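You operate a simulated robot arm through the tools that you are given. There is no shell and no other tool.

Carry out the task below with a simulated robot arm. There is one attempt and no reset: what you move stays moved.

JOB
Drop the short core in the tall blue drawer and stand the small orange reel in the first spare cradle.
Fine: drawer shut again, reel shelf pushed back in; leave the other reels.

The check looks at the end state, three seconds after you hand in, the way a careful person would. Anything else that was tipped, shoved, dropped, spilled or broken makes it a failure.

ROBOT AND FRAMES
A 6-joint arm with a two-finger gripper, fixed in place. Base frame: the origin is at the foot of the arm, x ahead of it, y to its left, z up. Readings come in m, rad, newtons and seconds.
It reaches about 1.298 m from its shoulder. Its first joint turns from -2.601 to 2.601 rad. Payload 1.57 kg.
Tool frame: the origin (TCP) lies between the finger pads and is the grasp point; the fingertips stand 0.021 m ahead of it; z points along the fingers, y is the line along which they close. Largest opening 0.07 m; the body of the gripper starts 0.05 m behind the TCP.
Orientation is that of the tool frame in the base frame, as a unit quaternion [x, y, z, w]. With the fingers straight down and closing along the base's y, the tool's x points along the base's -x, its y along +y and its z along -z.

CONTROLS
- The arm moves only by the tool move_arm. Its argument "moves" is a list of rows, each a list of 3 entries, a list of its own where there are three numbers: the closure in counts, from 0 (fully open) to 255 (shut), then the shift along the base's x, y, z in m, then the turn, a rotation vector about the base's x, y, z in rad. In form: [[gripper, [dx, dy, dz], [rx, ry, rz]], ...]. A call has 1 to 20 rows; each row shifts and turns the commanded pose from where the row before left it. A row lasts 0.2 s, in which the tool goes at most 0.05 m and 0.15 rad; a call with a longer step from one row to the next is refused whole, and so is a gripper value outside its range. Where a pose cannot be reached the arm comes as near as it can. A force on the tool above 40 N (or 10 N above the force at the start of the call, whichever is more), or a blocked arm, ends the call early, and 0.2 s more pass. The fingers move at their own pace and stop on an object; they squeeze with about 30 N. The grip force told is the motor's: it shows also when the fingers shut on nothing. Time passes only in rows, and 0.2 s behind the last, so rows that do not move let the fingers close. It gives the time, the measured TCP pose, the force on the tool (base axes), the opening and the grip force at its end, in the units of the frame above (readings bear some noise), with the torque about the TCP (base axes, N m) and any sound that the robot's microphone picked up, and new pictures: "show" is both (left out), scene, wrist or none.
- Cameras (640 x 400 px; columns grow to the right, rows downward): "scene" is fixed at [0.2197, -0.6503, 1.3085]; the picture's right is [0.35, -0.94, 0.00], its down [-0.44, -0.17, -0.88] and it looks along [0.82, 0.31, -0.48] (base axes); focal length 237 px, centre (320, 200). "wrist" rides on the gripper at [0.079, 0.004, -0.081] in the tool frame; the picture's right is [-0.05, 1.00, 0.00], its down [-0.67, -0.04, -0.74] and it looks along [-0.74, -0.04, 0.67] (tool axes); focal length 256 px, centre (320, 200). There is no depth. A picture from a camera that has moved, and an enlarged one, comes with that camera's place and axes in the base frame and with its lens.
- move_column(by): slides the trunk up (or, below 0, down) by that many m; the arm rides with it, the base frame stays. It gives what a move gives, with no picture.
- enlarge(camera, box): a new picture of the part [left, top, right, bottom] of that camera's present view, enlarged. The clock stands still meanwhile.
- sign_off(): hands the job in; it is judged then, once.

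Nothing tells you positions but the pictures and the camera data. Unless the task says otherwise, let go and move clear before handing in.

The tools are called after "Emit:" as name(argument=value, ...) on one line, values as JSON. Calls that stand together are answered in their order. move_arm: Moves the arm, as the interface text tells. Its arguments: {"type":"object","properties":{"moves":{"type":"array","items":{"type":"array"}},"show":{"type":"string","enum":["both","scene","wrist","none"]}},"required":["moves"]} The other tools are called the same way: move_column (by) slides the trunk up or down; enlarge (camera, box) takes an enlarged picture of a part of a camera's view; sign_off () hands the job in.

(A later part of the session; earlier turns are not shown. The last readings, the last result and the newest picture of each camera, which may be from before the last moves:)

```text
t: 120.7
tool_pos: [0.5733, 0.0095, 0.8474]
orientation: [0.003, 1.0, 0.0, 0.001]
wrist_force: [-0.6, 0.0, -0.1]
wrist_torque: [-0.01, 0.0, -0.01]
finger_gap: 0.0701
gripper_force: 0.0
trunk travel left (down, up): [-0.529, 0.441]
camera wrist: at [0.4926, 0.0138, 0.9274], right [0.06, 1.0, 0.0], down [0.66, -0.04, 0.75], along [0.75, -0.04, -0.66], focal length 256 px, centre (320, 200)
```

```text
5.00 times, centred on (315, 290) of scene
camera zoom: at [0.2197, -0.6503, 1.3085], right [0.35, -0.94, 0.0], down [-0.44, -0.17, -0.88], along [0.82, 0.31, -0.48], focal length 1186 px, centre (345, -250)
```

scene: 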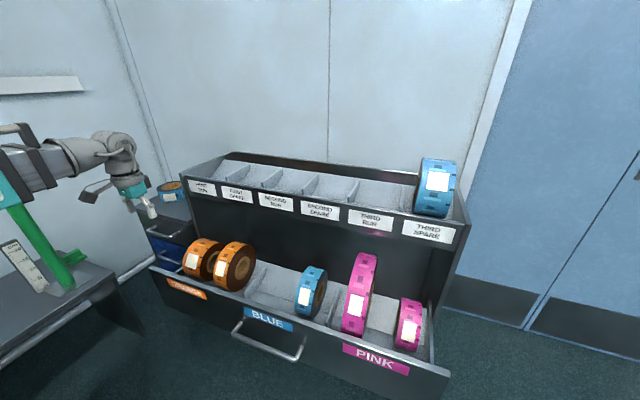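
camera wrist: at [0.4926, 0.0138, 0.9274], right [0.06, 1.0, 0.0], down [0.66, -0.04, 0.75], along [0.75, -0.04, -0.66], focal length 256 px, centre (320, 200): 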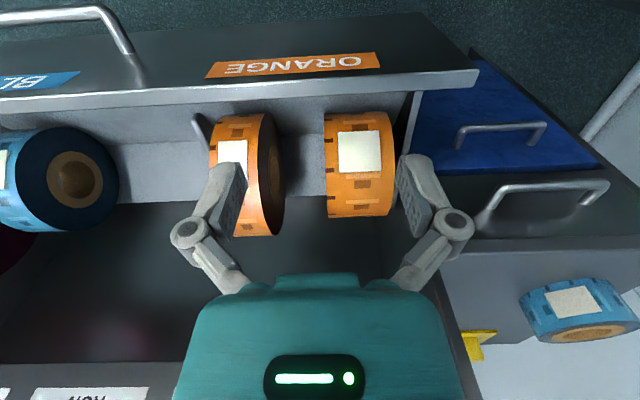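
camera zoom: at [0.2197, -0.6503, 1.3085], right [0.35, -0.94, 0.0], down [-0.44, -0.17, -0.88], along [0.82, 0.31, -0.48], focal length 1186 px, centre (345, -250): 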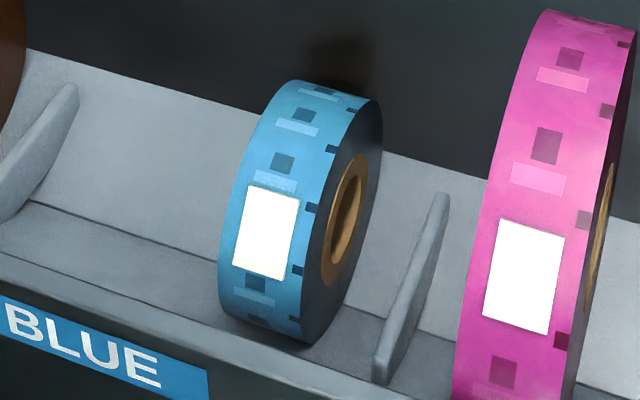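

By core-to-rim proportion, the left reel's diameter is about 12% smaller, but it is wider, perhaps too wide for the 7 cm gripper. I'm hovering above the orange reels to measure their widths directly.

Emit:
move_column(by=0.13)

Emit:
move_arm(moves=[[0, [0.03, 0.008, 0], [0, 0, 0]], [0, [0.03, 0.008, 0], [0, 0, 0]], [0, [0.03, 0.008, 0], [0, 0, 0]], [0, [0.03, 0.008, 0], [0, 0, 0]], [0, [0.03, 0.008, 0], [0, 0, 0]], [0, [0, 0, 0], [0, 0, 0]]])

Emit:
enlarge(camera="wrist", box=[160, 0, 480, 200])

```text
t: 122.2
tool_pos: [0.5716, 0.0092, 0.9773]
orientation: [0.003, 1.0, 0.0, 0.002]
wrist_force: [-0.9, 0.5, 0.3]
wrist_torque: [-0.03, -0.06, 0.01]
finger_gap: 0.07
gripper_force: 0.1
trunk travel left (down, up): [-0.659, 0.311]
```

```text
t: 123.6
tool_pos: [0.7237, 0.0492, 0.9772]
orientation: [0.003, 1.0, 0.0, 0.001]
wrist_force: [0.0, -0.2, 0.8]
wrist_torque: [0.03, -0.01, 0.01]
finger_gap: 0.07
gripper_force: 0.1
trunk travel left (down, up): [-0.659, 0.311]
camera wrist: at [0.6449, 0.0543, 1.0573], right [0.06, 1.0, 0.0], down [0.66, -0.04, 0.75], along [0.75, -0.04, -0.66], focal length 256 px, centre (320, 200)
```

scene: 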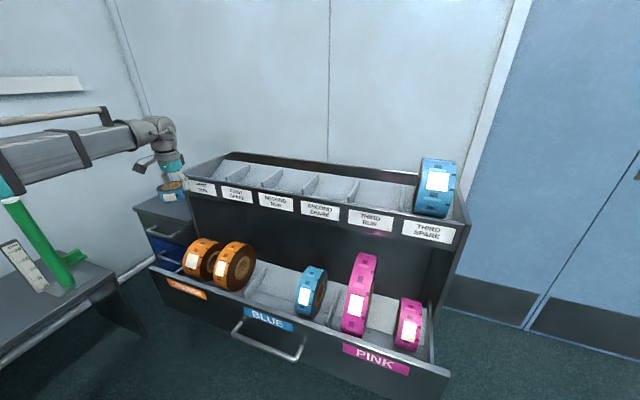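
wrist: 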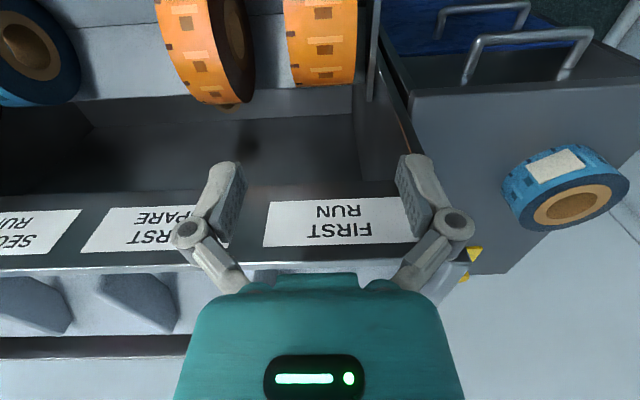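

```text
2.00 times, centred on (320, 100) of wrist
camera zoom: at [0.6449, 0.0543, 1.0573], right [0.06, 1.0, 0.0], down [0.66, -0.04, 0.75], along [0.75, -0.04, -0.66], focal length 512 px, centre (320, 400)
```

zoom: 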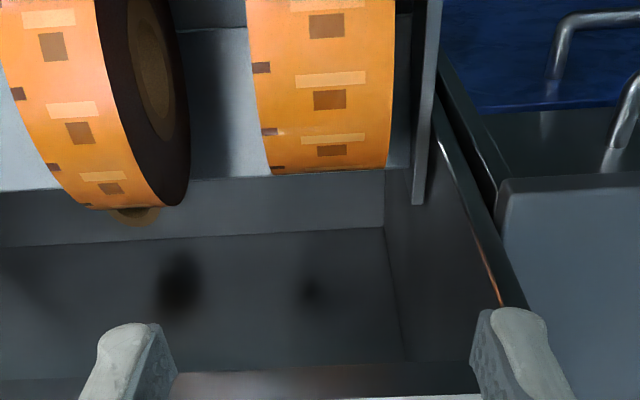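

The estimates give about 5.8 cm width for the right reel and 8.7 cm for the left. I want a direct comparison against the 7 cm finger opening, so I'm moving the open fingers just above the left reel.

Emit:
move_arm(moves=[[0, [0.015, 0.002, 0], [0, 0, 0]], [0, [0.013, 0.002, 0], [0, 0, 0]]], show="none")

Emit:
move_column(by=-0.2)

Emit:
move_arm(moves=[[0, [0, 0, 0], [0, 0, 0]]])

Emit:
enlarge(camera="scene", box=[120, 180, 280, 280])

```text
t: 124.2
tool_pos: [0.7515, 0.0542, 0.9778]
orientation: [0.004, 1.0, -0.001, 0.001]
wrist_force: [0.0, 0.5, -0.1]
wrist_torque: [0.02, 0.01, -0.03]
finger_gap: 0.0699
gripper_force: 0.0
trunk travel left (down, up): [-0.659, 0.311]
```

```text
t: 126.4
tool_pos: [0.7523, 0.0535, 0.777]
orientation: [0.003, 1.0, 0.0, 0.002]
wrist_force: [-0.1, 0.1, -0.6]
wrist_torque: [0.02, 0.01, 0.02]
finger_gap: 0.0699
gripper_force: 0.1
trunk travel left (down, up): [-0.459, 0.511]
```

```text
t: 126.8
tool_pos: [0.7524, 0.0543, 0.7778]
orientation: [0.004, 1.0, 0.0, 0.001]
wrist_force: [0.2, -0.2, 0.2]
wrist_torque: [0.01, -0.03, 0.02]
finger_gap: 0.0701
gripper_force: 0.1
trunk travel left (down, up): [-0.459, 0.511]
camera wrist: at [0.6722, 0.0583, 0.8573], right [0.06, 1.0, 0.0], down [0.66, -0.04, 0.75], along [0.75, -0.04, -0.66], focal length 256 px, centre (320, 200)
```

scene: 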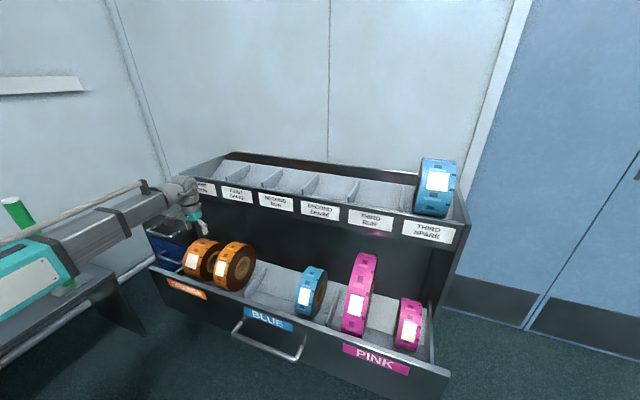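
wrist: 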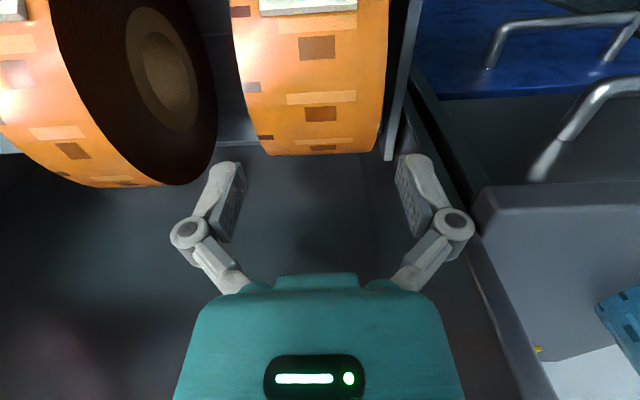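

```text
4.00 times, centred on (200, 230) of scene
camera zoom: at [0.2197, -0.6503, 1.3085], right [0.35, -0.94, 0.0], down [-0.44, -0.17, -0.88], along [0.82, 0.31, -0.48], focal length 949 px, centre (800, 80)
```

zoom: 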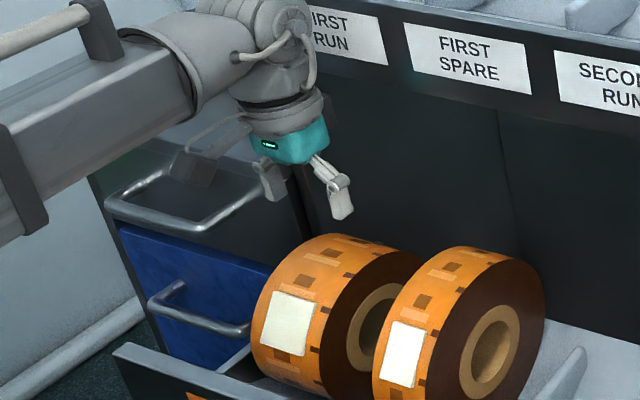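

From this angle the left reel already looks close to the full finger opening while lying further away, so it is likely wider than 7 cm. I'm lowering a little for an equal-depth comparison.

Emit:
move_column(by=-0.03)

Emit:
move_arm(moves=[[0, [0, 0, 0], [0, 0, 0]]])

Emit:
enlarge(camera="scene", box=[170, 200, 266, 260])

```text
t: 127.6
tool_pos: [0.7508, 0.0528, 0.7469]
orientation: [0.004, 1.0, 0.0, 0.002]
wrist_force: [0.2, 0.0, -0.3]
wrist_torque: [0.04, 0.02, 0.01]
finger_gap: 0.0698
gripper_force: 0.1
trunk travel left (down, up): [-0.429, 0.541]
```

```text
t: 128.0
tool_pos: [0.7518, 0.0525, 0.7477]
orientation: [0.003, 1.0, 0.0, 0.001]
wrist_force: [-0.4, -0.6, 0.3]
wrist_torque: [-0.01, -0.01, 0.0]
finger_gap: 0.0699
gripper_force: 0.1
trunk travel left (down, up): [-0.429, 0.541]
camera wrist: at [0.6722, 0.0583, 0.8273], right [0.06, 1.0, 0.0], down [0.66, -0.04, 0.75], along [0.75, -0.04, -0.66], focal length 256 px, centre (320, 200)
```

scene: 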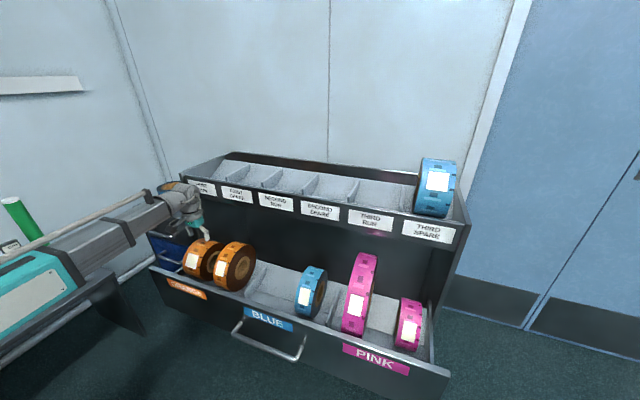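
wrist: 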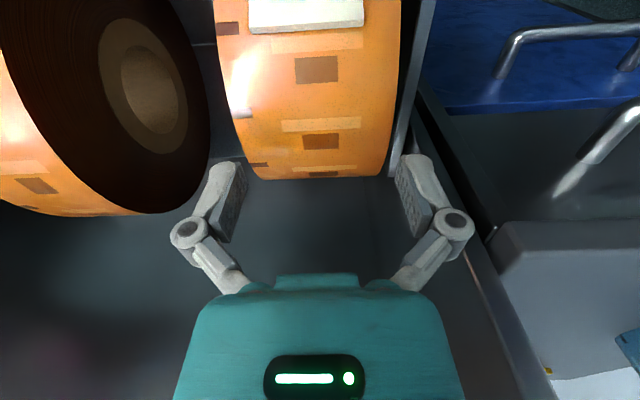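

```text
6.67 times, centred on (218, 230) of scene
camera zoom: at [0.2197, -0.6503, 1.3085], right [0.35, -0.94, 0.0], down [-0.44, -0.17, -0.88], along [0.82, 0.31, -0.48], focal length 1581 px, centre (1000, 0)
```

zoom: 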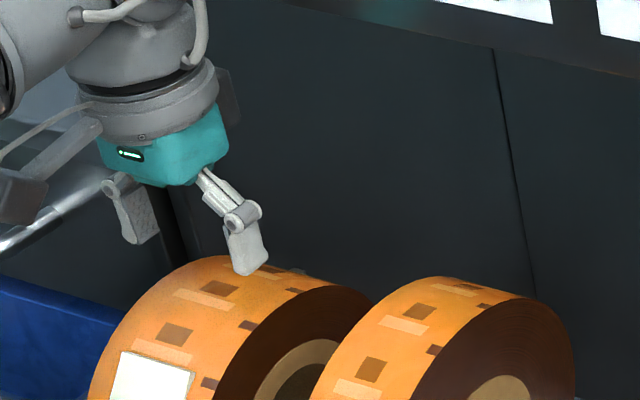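

I'll use sideways parallax for exact depth: same height, two y positions, tracking the printed squares. First I rise 6 cm so the fingers clear the taller reel.

Emit:
move_column(by=0.08)

Emit:
move_arm(moves=[[0, [-0.03, 0, 0], [0, 0, 0]], [0, [-0.03, 0, 0], [0, 0, 0]], [0, [0, 0, 0], [0, 0, 0]]], show="wrist")

Emit:
enlarge(camera="wrist", box=[60, 0, 460, 250])

Emit:
move_arm(moves=[[0, [0, -0.03, 0], [0, 0, 0]], [0, [0, -0.03, 0], [0, 0, 0]], [0, [0, -0.03, 0], [0, 0, 0]], [0, [0, 0, 0], [0, 0, 0]]], show="wrist")

Emit:
enlarge(camera="wrist", box=[160, 0, 560, 250])

```text
t: 129.1
tool_pos: [0.7501, 0.053, 0.8271]
orientation: [0.004, 1.0, 0.0, 0.001]
wrist_force: [0.1, -0.6, -0.1]
wrist_torque: [-0.01, 0.0, -0.02]
finger_gap: 0.0699
gripper_force: 0.0
trunk travel left (down, up): [-0.509, 0.461]
```

```text
t: 129.9
tool_pos: [0.6899, 0.0549, 0.8272]
orientation: [0.003, 1.0, 0.0, 0.002]
wrist_force: [0.1, 0.2, -0.1]
wrist_torque: [0.03, -0.07, -0.01]
finger_gap: 0.0699
gripper_force: 0.0
trunk travel left (down, up): [-0.509, 0.461]
camera wrist: at [0.6107, 0.0591, 0.9074], right [0.06, 1.0, 0.0], down [0.66, -0.04, 0.75], along [0.75, -0.04, -0.66], focal length 256 px, centre (320, 200)
```

wrist: 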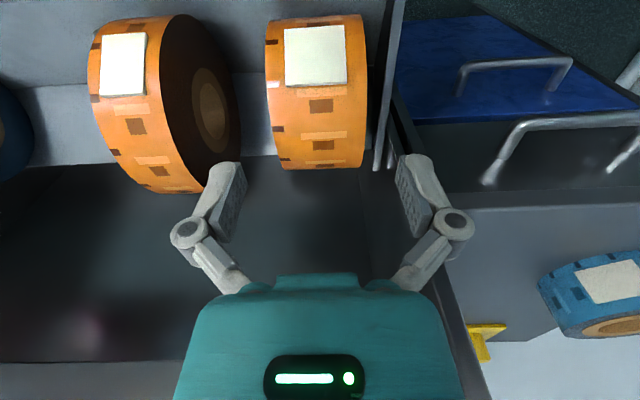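

```text
1.60 times, centred on (260, 125) of wrist
camera zoom: at [0.6107, 0.0591, 0.9074], right [0.06, 1.0, 0.0], down [0.66, -0.04, 0.75], along [0.75, -0.04, -0.66], focal length 410 px, centre (416, 320)
```

zoom: 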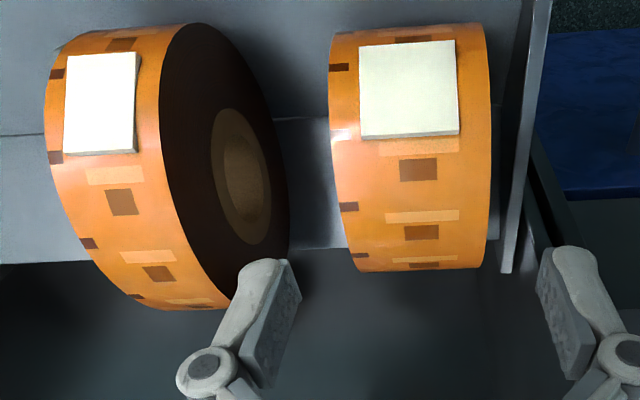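

```text
t: 130.9
tool_pos: [0.691, -0.0386, 0.8269]
orientation: [0.003, 1.0, 0.0, 0.001]
wrist_force: [0.5, -0.7, 0.1]
wrist_torque: [-0.01, -0.01, -0.01]
finger_gap: 0.07
gripper_force: 0.0
trunk travel left (down, up): [-0.509, 0.461]
camera wrist: at [0.6124, -0.033, 0.9073], right [0.06, 1.0, 0.0], down [0.66, -0.04, 0.75], along [0.75, -0.04, -0.66], focal length 256 px, centre (320, 200)
```

wrist: 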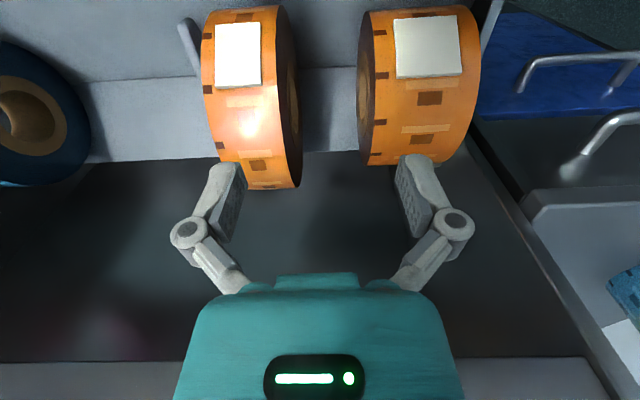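

```text
1.60 times, centred on (360, 125) of wrist
camera zoom: at [0.6124, -0.033, 0.9073], right [0.06, 1.0, 0.0], down [0.66, -0.04, 0.75], along [0.75, -0.04, -0.66], focal length 410 px, centre (256, 320)
```

zoom: 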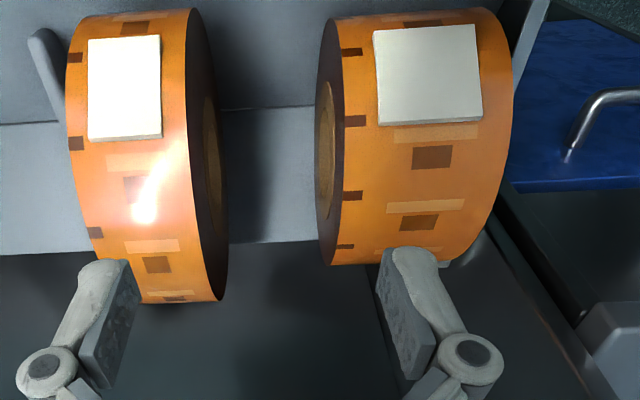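

Parallax settles it: the left orange reel is about 8.7 cm wide, more than the gripper can open, and the right one about 6.0 cm. I take the slim right-hand reel as the small one; its centre is near (0.759, -0.098, 0.647). Now I line up above it.

Emit:
move_arm(moves=[[0, [0.02, -0.02, 0], [0, 0, 0]], [0, [0.02, -0.02, 0], [0, 0, 0]], [0, [0.017, -0.0195, 0], [0, 0, 0]], [0, [0, 0, 0], [0, 0, 0]]], show="both")

Emit:
enlarge(camera="wrist", box=[160, 0, 480, 200])

```text
t: 131.9
tool_pos: [0.7496, -0.0984, 0.8273]
orientation: [0.003, 1.0, 0.0, 0.002]
wrist_force: [0.1, 0.1, -0.1]
wrist_torque: [-0.01, -0.02, 0.0]
finger_gap: 0.0698
gripper_force: 0.1
trunk travel left (down, up): [-0.509, 0.461]
camera wrist: at [0.671, -0.0934, 0.9072], right [0.06, 1.0, 0.0], down [0.66, -0.04, 0.75], along [0.75, -0.04, -0.66], focal length 256 px, centre (320, 200)
```

scene: 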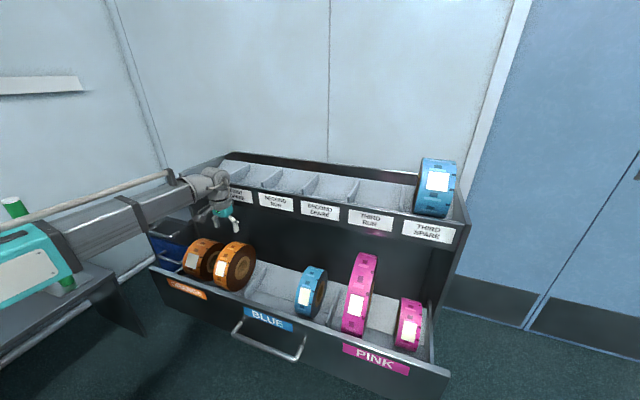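
wrist: 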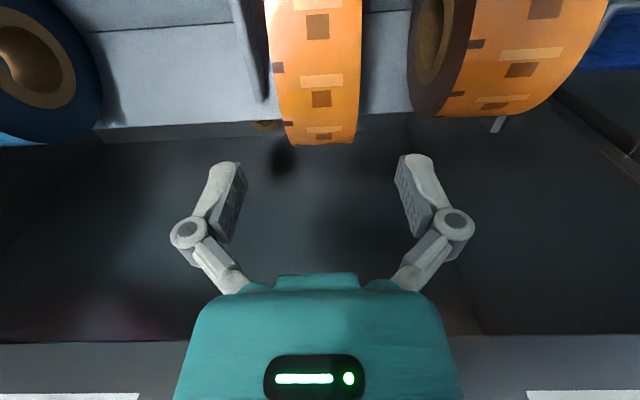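

```text
2.00 times, centred on (320, 100) of wrist
camera zoom: at [0.671, -0.0934, 0.9072], right [0.06, 1.0, 0.0], down [0.66, -0.04, 0.75], along [0.75, -0.04, -0.66], focal length 512 px, centre (320, 400)
```

zoom: 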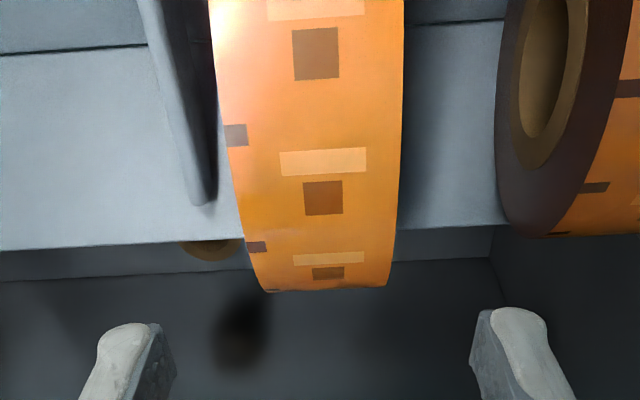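

The reel is centred between the fingers with 4–6 mm clearance each side. I nudge 1 mm and lower to just above its top for a check.

Emit:
move_arm(moves=[[0, [0, -0.001, 0], [0, 0, 0]]], show="none")

Emit:
move_column(by=-0.07)

Emit:
move_arm(moves=[[0, [0, 0, 0], [0, 0, 0]]], show="wrist")

Emit:
enlarge(camera="scene", box=[170, 170, 330, 300])

```text
t: 132.3
tool_pos: [0.7493, -0.0979, 0.8286]
orientation: [0.004, 1.0, 0.0, 0.001]
wrist_force: [0.0, 0.4, 0.3]
wrist_torque: [0.01, -0.01, -0.01]
finger_gap: 0.07
gripper_force: 0.0
trunk travel left (down, up): [-0.509, 0.461]
```

```text
t: 133.4
tool_pos: [0.7496, -0.0981, 0.7582]
orientation: [0.004, 1.0, -0.001, 0.002]
wrist_force: [-0.1, -0.5, -1.0]
wrist_torque: [0.0, -0.02, 0.01]
finger_gap: 0.0701
gripper_force: 0.0
trunk travel left (down, up): [-0.439, 0.531]
```

```text
t: 133.8
tool_pos: [0.7485, -0.0984, 0.7586]
orientation: [0.004, 1.0, 0.0, 0.002]
wrist_force: [0.5, -0.2, 0.1]
wrist_torque: [-0.02, -0.01, -0.04]
finger_gap: 0.0699
gripper_force: 0.0
trunk travel left (down, up): [-0.439, 0.531]
camera wrist: at [0.6702, -0.0941, 0.8373], right [0.06, 1.0, 0.0], down [0.66, -0.04, 0.75], along [0.75, -0.04, -0.66], focal length 256 px, centre (320, 200)
```

wrist: 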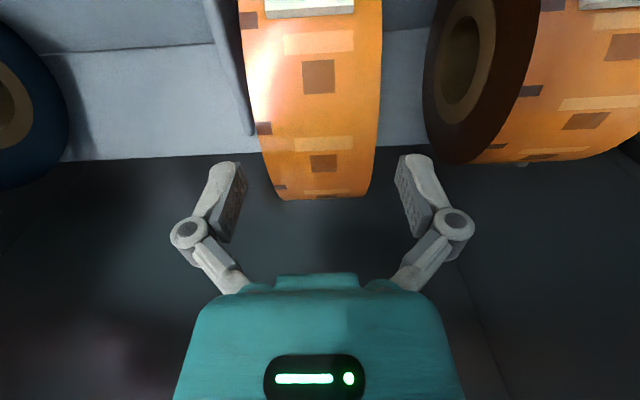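

```text
3.08 times, centred on (250, 235) of scene
camera zoom: at [0.2197, -0.6503, 1.3085], right [0.35, -0.94, 0.0], down [-0.44, -0.17, -0.88], along [0.82, 0.31, -0.48], focal length 730 px, centre (535, 92)
```

zoom: 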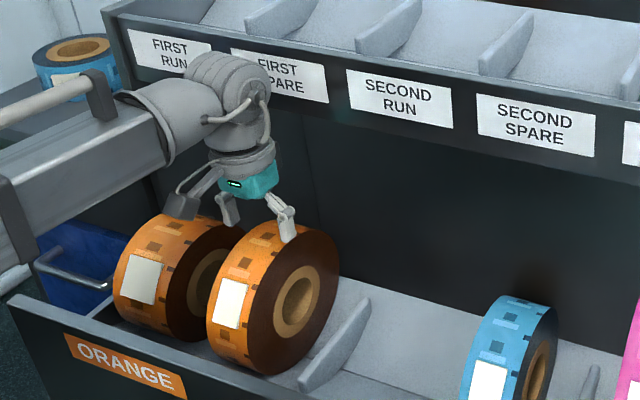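

The fingers straddle the reel evenly. I'm lowering in two steps, watching for contact.

Emit:
move_column(by=-0.03)

Emit:
move_arm(moves=[[0, [0, 0, 0], [0, 0, 0]]], show="wrist")

```text
t: 134.6
tool_pos: [0.7489, -0.0987, 0.7275]
orientation: [0.004, 1.0, -0.001, 0.002]
wrist_force: [0.4, 0.3, 0.2]
wrist_torque: [-0.02, -0.01, 0.01]
finger_gap: 0.07
gripper_force: 0.0
trunk travel left (down, up): [-0.409, 0.561]
```

```text
t: 135.0
tool_pos: [0.7499, -0.0997, 0.7274]
orientation: [0.003, 1.0, 0.0, 0.002]
wrist_force: [0.4, -0.4, 0.1]
wrist_torque: [0.02, -0.02, -0.02]
finger_gap: 0.0702
gripper_force: 0.0
trunk travel left (down, up): [-0.409, 0.561]
camera wrist: at [0.6702, -0.0941, 0.8073], right [0.06, 1.0, 0.0], down [0.66, -0.04, 0.75], along [0.75, -0.04, -0.66], focal length 256 px, centre (320, 200)
```

wrist: 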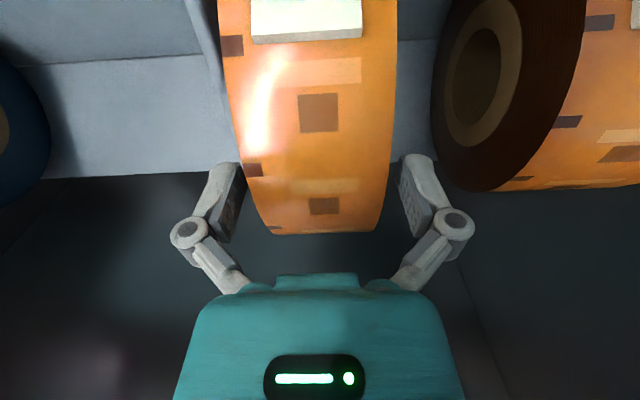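

Emit:
move_column(by=-0.026)

Emit:
move_arm(moves=[[30, [0, 0, 0], [0, 0, 0]], [60, [0, 0, 0], [0, 0, 0]], [120, [0, 0, 0], [0, 0, 0]], [255, [0, 0, 0], [0, 0, 0]], [255, [0, 0, 0], [0, 0, 0]]], show="both")

```text
t: 135.7
tool_pos: [0.7485, -0.0987, 0.7006]
orientation: [0.002, 1.0, 0.001, 0.002]
wrist_force: [0.2, -0.4, 0.5]
wrist_torque: [-0.01, 0.02, 0.02]
finger_gap: 0.0699
gripper_force: 0.0
trunk travel left (down, up): [-0.383, 0.587]
```

```text
t: 136.9
tool_pos: [0.749, -0.0983, 0.7019]
orientation: [0.003, 1.0, 0.001, 0.002]
wrist_force: [0.9, -4.8, 8.3]
wrist_torque: [-0.26, -0.03, 0.02]
finger_gap: 0.0579
gripper_force: 30.3
trunk travel left (down, up): [-0.383, 0.587]
camera wrist: at [0.67, -0.0944, 0.7817], right [0.06, 1.0, 0.0], down [0.66, -0.04, 0.75], along [0.75, -0.05, -0.66], focal length 256 px, centre (320, 200)
```

scene: 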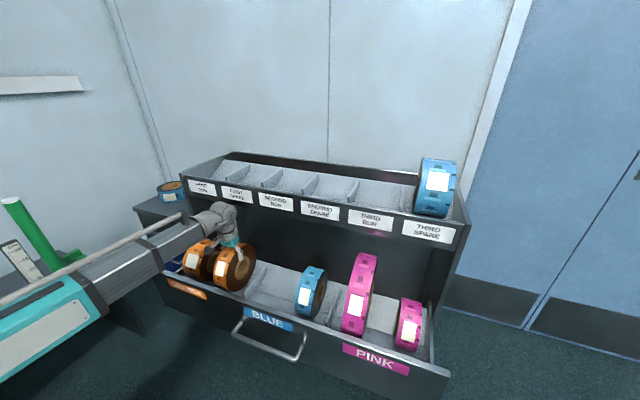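
wrist: 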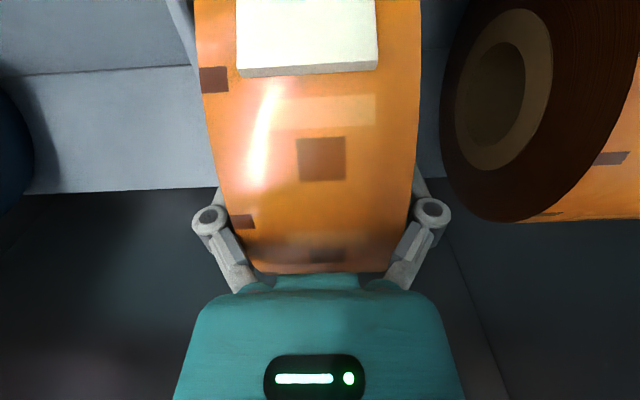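

The grip is good at 5.8 cm and 30 N. I'm lifting 2 cm to test it.

Emit:
move_column(by=0.02)

Emit:
move_arm(moves=[[255, [0, 0, 0], [0, 0, 0]]], show="wrist")

```text
t: 137.6
tool_pos: [0.7488, -0.0987, 0.7207]
orientation: [0.003, 1.0, 0.0, 0.002]
wrist_force: [-0.1, -0.4, -2.9]
wrist_torque: [0.02, 0.04, 0.0]
finger_gap: 0.0582
gripper_force: 30.0
trunk travel left (down, up): [-0.403, 0.567]
```

```text
t: 137.9
tool_pos: [0.7506, -0.0984, 0.7211]
orientation: [0.004, 1.0, -0.001, 0.001]
wrist_force: [0.2, 0.1, -3.1]
wrist_torque: [0.04, 0.0, -0.04]
finger_gap: 0.0576
gripper_force: 29.9
trunk travel left (down, up): [-0.403, 0.567]
camera wrist: at [0.6704, -0.0941, 0.8011], right [0.06, 1.0, 0.0], down [0.66, -0.04, 0.75], along [0.75, -0.04, -0.66], focal length 256 px, centre (320, 200)
```

wrist: 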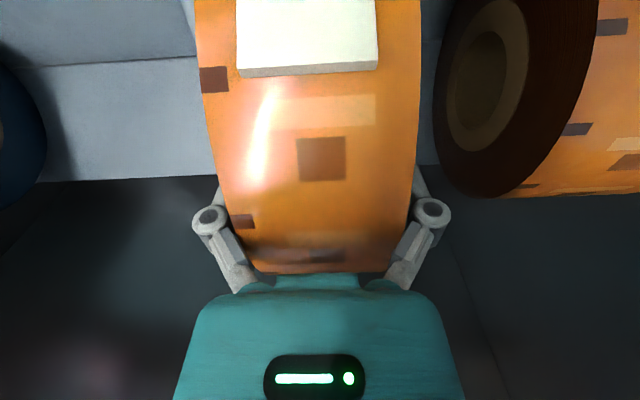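

Held, with about 3 N of weight. I'll lift 5 cm more, then draw it back out from under the upper tier before rising.

Emit:
move_column(by=0.05)

Emit:
move_arm(moves=[[255, [-0.01, 0, 0], [0, 0, 0]], [255, [-0.015, 0, 0], [0, 0, 0]], [255, [-0.015, 0, 0], [0, 0, 0]], [255, [-0.015, 0, 0], [0, 0, 0]], [255, [-0.01, 0, 0], [0, 0, 0]], [255, [0, 0, 0], [0, 0, 0]]], show="both")

Emit:
enlarge(camera="scene", box=[150, 150, 342, 300])

```text
t: 138.9
tool_pos: [0.7493, -0.0996, 0.7715]
orientation: [0.003, 1.0, 0.001, 0.001]
wrist_force: [-0.7, 1.2, -3.6]
wrist_torque: [-0.04, 0.0, 0.0]
finger_gap: 0.0581
gripper_force: 29.5
trunk travel left (down, up): [-0.453, 0.517]
```

```text
t: 140.3
tool_pos: [0.683, -0.0991, 0.7713]
orientation: [0.003, 1.0, 0.0, 0.001]
wrist_force: [-0.3, -0.6, -3.4]
wrist_torque: [-0.01, 0.0, 0.0]
finger_gap: 0.0578
gripper_force: 29.5
trunk travel left (down, up): [-0.453, 0.517]
camera wrist: at [0.6047, -0.0936, 0.8512], right [0.06, 1.0, 0.0], down [0.66, -0.04, 0.75], along [0.75, -0.04, -0.67], focal length 256 px, centre (320, 200)
```

scene: 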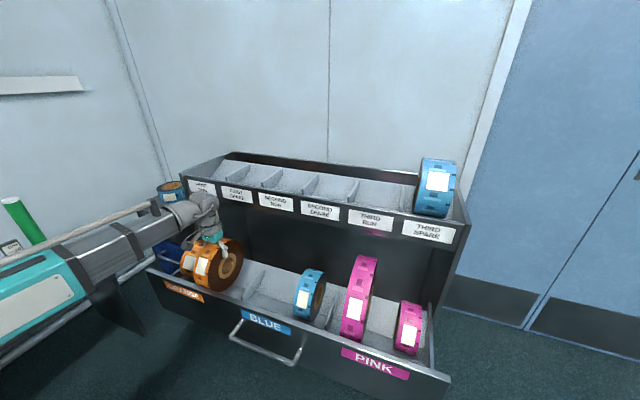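
wrist: 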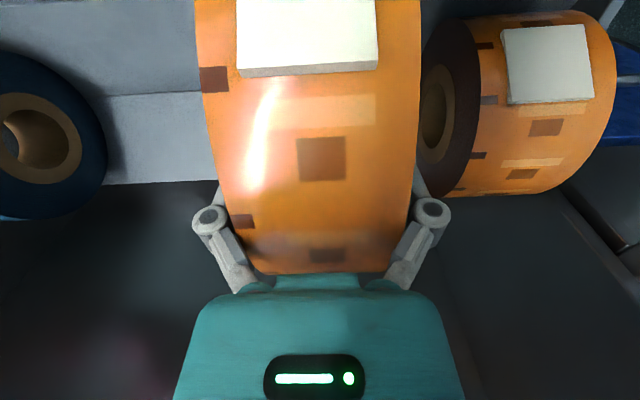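

```text
2.67 times, centred on (246, 225) of scene
camera zoom: at [0.2197, -0.6503, 1.3085], right [0.35, -0.94, 0.0], down [-0.44, -0.17, -0.88], along [0.82, 0.31, -0.48], focal length 633 px, centre (517, 133)
```

zoom: 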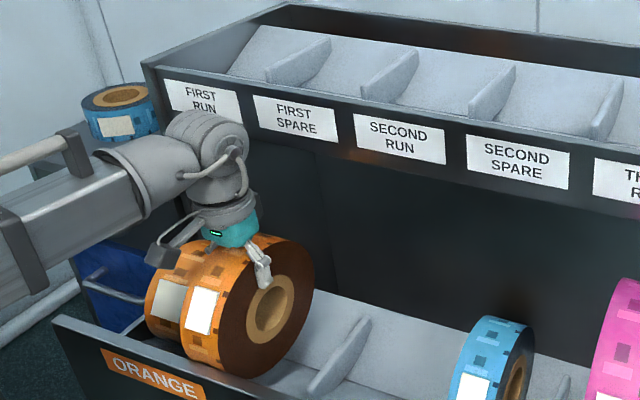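

The reel is clear of the upper tier, and it nudged the shelf front out slightly with no effect on the other reels. I'm raising it straight up above the cradles.

Emit:
move_column(by=0.37)

Emit:
move_arm(moves=[[255, [0, 0, 0], [0, 0, 0]]], show="both")

Emit:
enlarge(camera="scene", box=[170, 120, 362, 240])

Emit:
enlarge(camera="scene", box=[360, 130, 488, 250])

```text
t: 143.8
tool_pos: [0.6831, -0.0982, 1.1405]
orientation: [0.004, 1.0, 0.0, 0.002]
wrist_force: [0.4, 0.8, -4.1]
wrist_torque: [-0.01, 0.03, -0.04]
finger_gap: 0.0579
gripper_force: 30.2
trunk travel left (down, up): [-0.823, 0.147]
```

```text
t: 144.2
tool_pos: [0.6845, -0.0977, 1.1417]
orientation: [0.003, 1.0, 0.0, 0.002]
wrist_force: [0.2, 0.3, -3.5]
wrist_torque: [0.01, 0.0, -0.01]
finger_gap: 0.0578
gripper_force: 30.0
trunk travel left (down, up): [-0.823, 0.147]
camera wrist: at [0.605, -0.0936, 1.2212], right [0.06, 1.0, 0.0], down [0.66, -0.04, 0.75], along [0.75, -0.04, -0.66], focal length 256 px, centre (320, 200)
```

scene: 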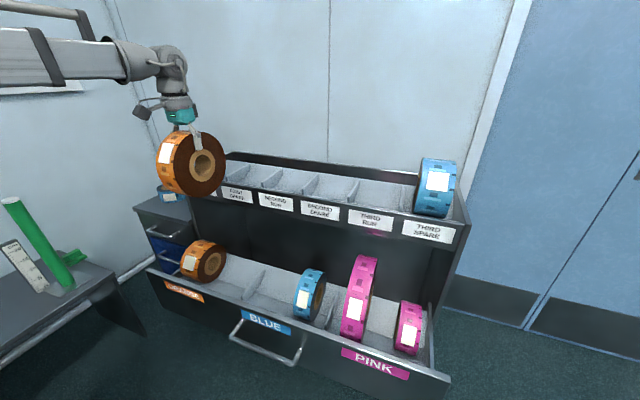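
wrist: 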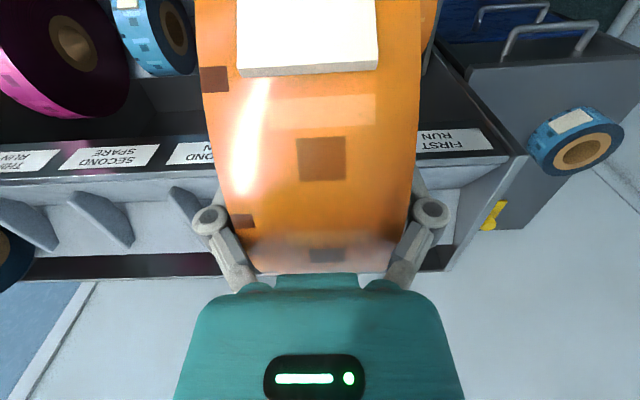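

```text
3.33 times, centred on (266, 180) of scene
camera zoom: at [0.2197, -0.6503, 1.3085], right [0.35, -0.94, 0.0], down [-0.44, -0.17, -0.88], along [0.82, 0.31, -0.48], focal length 791 px, centre (500, 267)
```

zoom: 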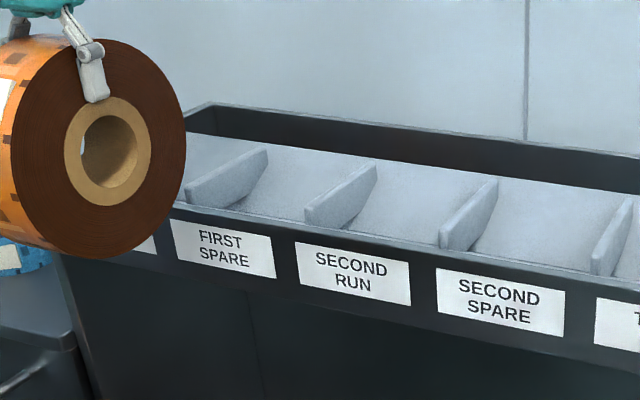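

```text
3.33 times, centred on (424, 190) of scene
camera zoom: at [0.2197, -0.6503, 1.3085], right [0.35, -0.94, 0.0], down [-0.44, -0.17, -0.88], along [0.82, 0.31, -0.48], focal length 791 px, centre (-27, 233)
```

zoom: 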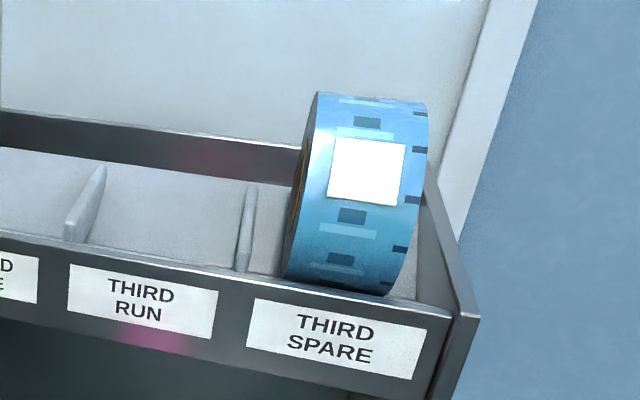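

The reel hangs clear beside FIRST SPARE. The cradle cross-section is uniform along the rack, so I'll measure its profile from the part visible left of the reel, from two heights.

Emit:
enlarge(camera="wrist", box=[0, 120, 240, 300])

Emit:
enlarge(camera="wrist", box=[400, 120, 560, 280])

Emit:
move_column(by=0.14)

Emit:
move_arm(moves=[[255, [0, 0, 0], [0, 0, 0]]], show="wrist")

Emit:
enlarge(camera="wrist", box=[0, 120, 240, 300])

Emit:
enlarge(camera="wrist", box=[400, 120, 560, 280])

```text
2.22 times, centred on (120, 210) of wrist
camera zoom: at [0.605, -0.0936, 1.2212], right [0.06, 1.0, 0.0], down [0.66, -0.04, 0.75], along [0.75, -0.04, -0.66], focal length 569 px, centre (764, 178)
```

zoom: 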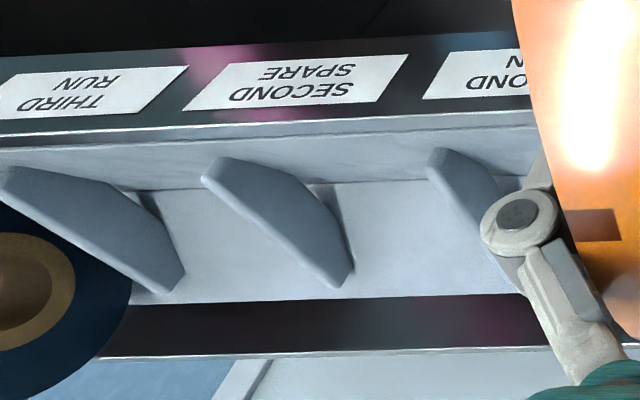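

```text
2.50 times, centred on (480, 200) of wrist
camera zoom: at [0.605, -0.0936, 1.2212], right [0.06, 1.0, 0.0], down [0.66, -0.04, 0.75], along [0.75, -0.04, -0.66], focal length 640 px, centre (-80, 200)
```

zoom: 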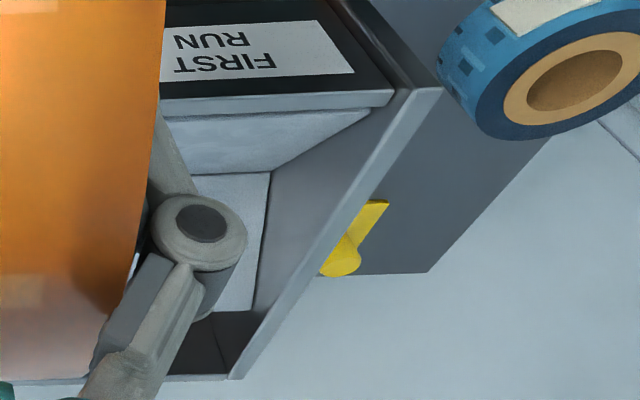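

```text
t: 145.9
tool_pos: [0.6831, -0.0988, 1.2808]
orientation: [0.003, 1.0, 0.0, 0.001]
wrist_force: [0.2, -0.1, -3.6]
wrist_torque: [-0.02, 0.03, 0.02]
finger_gap: 0.058
gripper_force: 30.2
trunk travel left (down, up): [-0.963, 0.007]
```

```text
t: 146.3
tool_pos: [0.6834, -0.0977, 1.2804]
orientation: [0.003, 1.0, 0.001, 0.002]
wrist_force: [1.2, 0.5, -3.6]
wrist_torque: [-0.02, -0.01, 0.02]
finger_gap: 0.0577
gripper_force: 30.4
trunk travel left (down, up): [-0.963, 0.007]
camera wrist: at [0.6051, -0.0935, 1.3611], right [0.06, 1.0, 0.0], down [0.66, -0.04, 0.75], along [0.75, -0.04, -0.66], focal length 256 px, centre (320, 200)
```

wrist: 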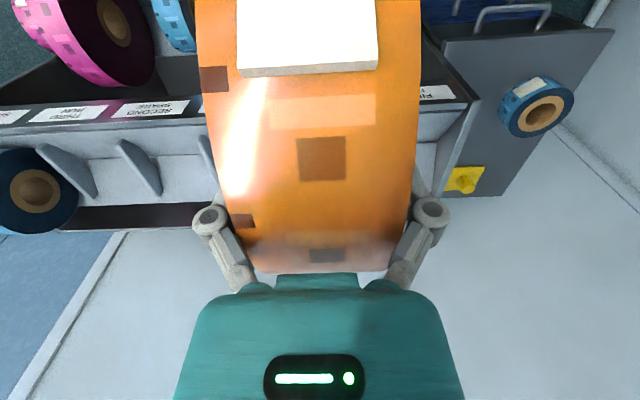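

```text
2.22 times, centred on (120, 210) of wrist
camera zoom: at [0.6051, -0.0935, 1.3611], right [0.06, 1.0, 0.0], down [0.66, -0.04, 0.75], along [0.75, -0.04, -0.66], focal length 569 px, centre (764, 178)
```

zoom: 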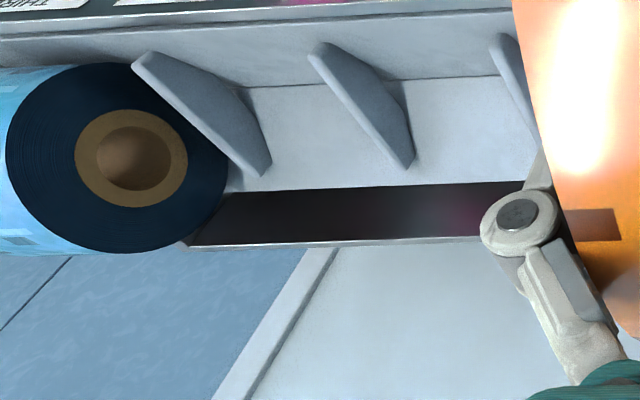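

```text
2.50 times, centred on (480, 200) of wrist
camera zoom: at [0.6051, -0.0935, 1.3611], right [0.06, 1.0, 0.0], down [0.66, -0.04, 0.75], along [0.75, -0.04, -0.66], focal length 640 px, centre (-80, 200)
```

zoom: 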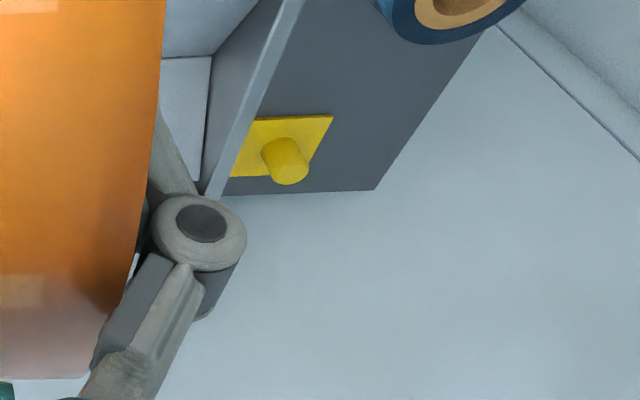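

The cradle is a V-trough: crease near (0.958, 0.90), slopes about 27° each way, and FIRST SPARE spans y −0.175 to −0.025. A reel should rest there with its centre near z≈0.995. I'm bringing it over the cradle.

Emit:
move_arm(moves=[[255, [0.015, 0, 0], [0, 0, 0]], [255, [0.03, -0.001, 0], [0, 0, 0]], [255, [0.03, 0, 0], [0, 0, 0]], [255, [0.03, 0, 0], [0, 0, 0]], [255, [0.03, 0, 0], [0, 0, 0]], [255, [0.03, 0, 0], [0, 0, 0]], [255, [0.03, 0, 0], [0, 0, 0]], [255, [0.03, 0, 0], [0, 0, 0]], [255, [0.025, 0, 0], [0, 0, 0]], [255, [0.018, 0, 0], [0, 0, 0]], [255, [0, 0, 0], [0, 0, 0]]], show="both")

Emit:
enlarge(camera="scene", box=[150, 90, 342, 210])

```text
t: 148.7
tool_pos: [0.9536, -0.1007, 1.2814]
orientation: [0.004, 1.0, 0.0, 0.002]
wrist_force: [-0.2, 0.1, -3.4]
wrist_torque: [0.0, 0.0, 0.01]
finger_gap: 0.0578
gripper_force: 29.5
trunk travel left (down, up): [-0.963, 0.007]
camera wrist: at [0.8743, -0.0967, 1.3611], right [0.06, 1.0, 0.0], down [0.66, -0.04, 0.75], along [0.75, -0.04, -0.66], focal length 256 px, centre (320, 200)
```

scene: 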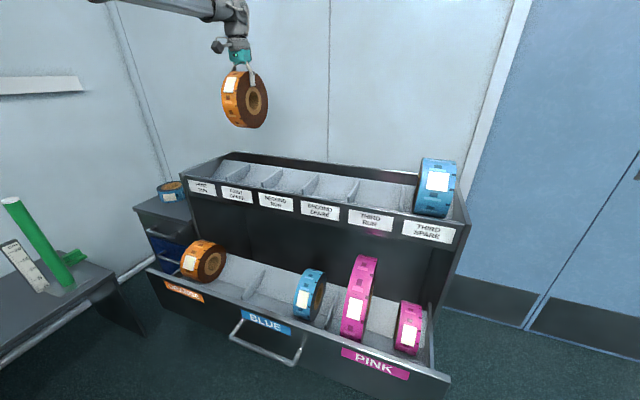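
wrist: 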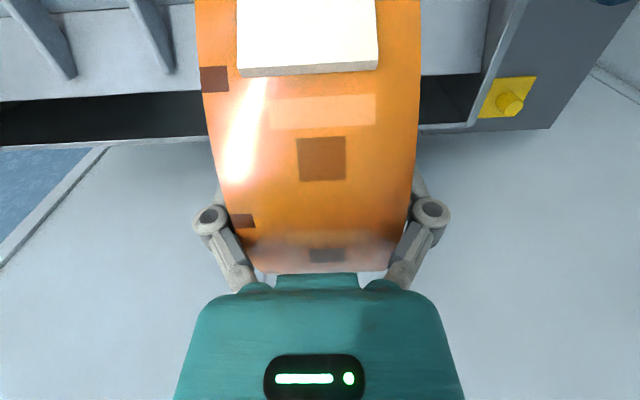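

```text
3.33 times, centred on (246, 150) of scene
camera zoom: at [0.2197, -0.6503, 1.3085], right [0.35, -0.94, 0.0], down [-0.44, -0.17, -0.88], along [0.82, 0.31, -0.48], focal length 791 px, centre (567, 367)
```

zoom: 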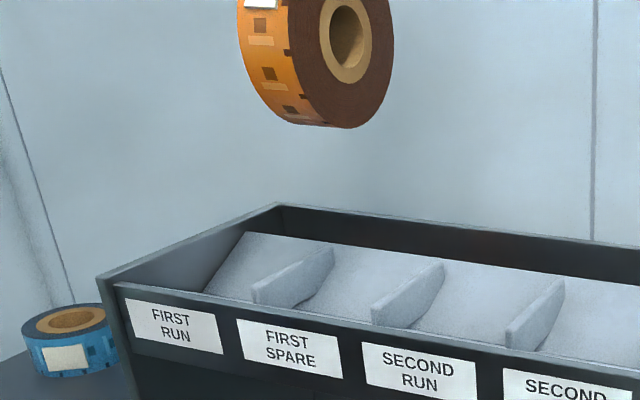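

The crease reads x≈0.957 from here, matching. I'll check where the reel's centre hangs relative to the fingers before lowering.

Emit:
enlarge(camera="scene", box=[196, 40, 292, 140])

```text
4.00 times, centred on (244, 90) of scene
camera zoom: at [0.2197, -0.6503, 1.3085], right [0.35, -0.94, 0.0], down [-0.44, -0.17, -0.88], along [0.82, 0.31, -0.48], focal length 949 px, centre (624, 640)
```

zoom: 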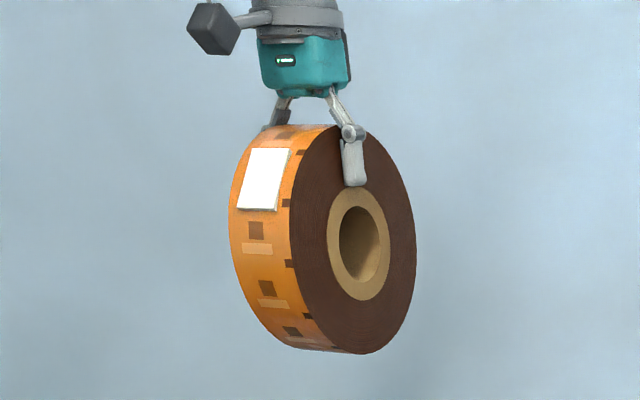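

The reel centre hangs about 6 cm below the grip, practically under it, so x is right within a few millimetres. I'm lowering most of the way.

Emit:
move_arm(moves=[[255, [0.002, 0, 0], [0, 0, 0]]], show="none")

Emit:
move_column(by=-0.18)

Emit:
move_arm(moves=[[255, [0, 0, 0], [0, 0, 0]]], show="both")

Emit:
enlarge(camera="scene", box=[170, 100, 330, 220])

```text
t: 149.1
tool_pos: [0.9551, -0.1012, 1.2804]
orientation: [0.003, 1.0, -0.001, 0.002]
wrist_force: [0.3, -0.1, -3.9]
wrist_torque: [0.01, 0.04, -0.02]
finger_gap: 0.0579
gripper_force: 29.5
trunk travel left (down, up): [-0.963, 0.007]
```

```text
t: 151.1
tool_pos: [0.9549, -0.1012, 1.101]
orientation: [0.003, 1.0, 0.0, 0.002]
wrist_force: [0.4, 0.1, -3.3]
wrist_torque: [-0.02, 0.0, 0.03]
finger_gap: 0.0582
gripper_force: 30.2
trunk travel left (down, up): [-0.783, 0.187]
```

```text
t: 151.5
tool_pos: [0.9558, -0.1017, 1.1014]
orientation: [0.003, 1.0, 0.001, 0.002]
wrist_force: [0.2, 0.4, -4.1]
wrist_torque: [0.01, 0.02, 0.01]
finger_gap: 0.058
gripper_force: 30.2
trunk travel left (down, up): [-0.783, 0.187]
camera wrist: at [0.8764, -0.0964, 1.181], right [0.06, 1.0, 0.0], down [0.66, -0.04, 0.75], along [0.75, -0.04, -0.67], focal length 256 px, centre (320, 200)
```

scene: 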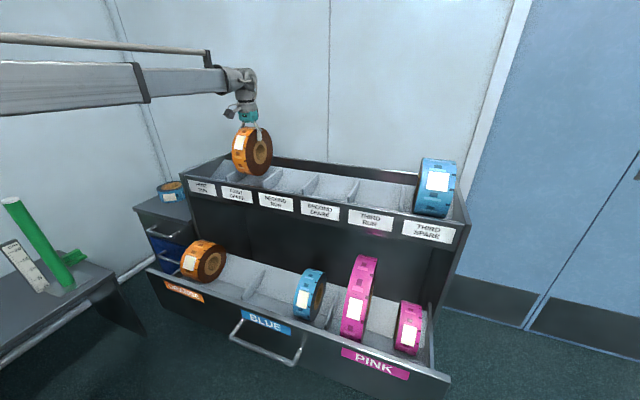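
wrist: 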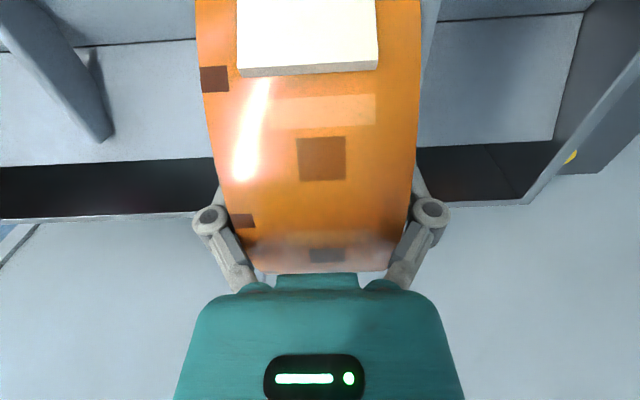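

```text
3.33 times, centred on (250, 160) of scene
camera zoom: at [0.2197, -0.6503, 1.3085], right [0.35, -0.94, 0.0], down [-0.44, -0.17, -0.88], along [0.82, 0.31, -0.48], focal length 791 px, centre (553, 333)
```

zoom: 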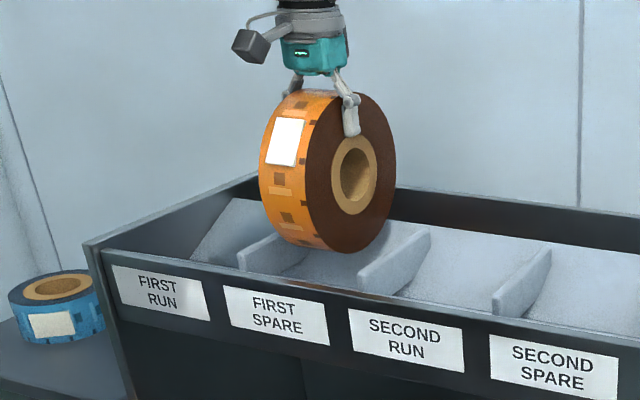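

The reel is centred between FIRST SPARE's dividers. I'm lowering closer, then by millimetres while watching for contact.

Emit:
move_column(by=-0.03)

Emit:
move_column(by=-0.008)

```text
t: 152.3
tool_pos: [0.9559, -0.101, 1.0717]
orientation: [0.003, 1.0, 0.0, 0.002]
wrist_force: [-0.1, -0.5, -4.0]
wrist_torque: [0.01, 0.02, -0.03]
finger_gap: 0.058
gripper_force: 29.7
trunk travel left (down, up): [-0.753, 0.217]
```

```text
t: 152.8
tool_pos: [0.9533, -0.1, 1.0654]
orientation: [0.004, 1.0, 0.0, 0.001]
wrist_force: [-4.9, 1.0, 16.0]
wrist_torque: [0.28, -0.24, 0.07]
finger_gap: 0.0579
gripper_force: 30.7
trunk travel left (down, up): [-0.745, 0.225]
```

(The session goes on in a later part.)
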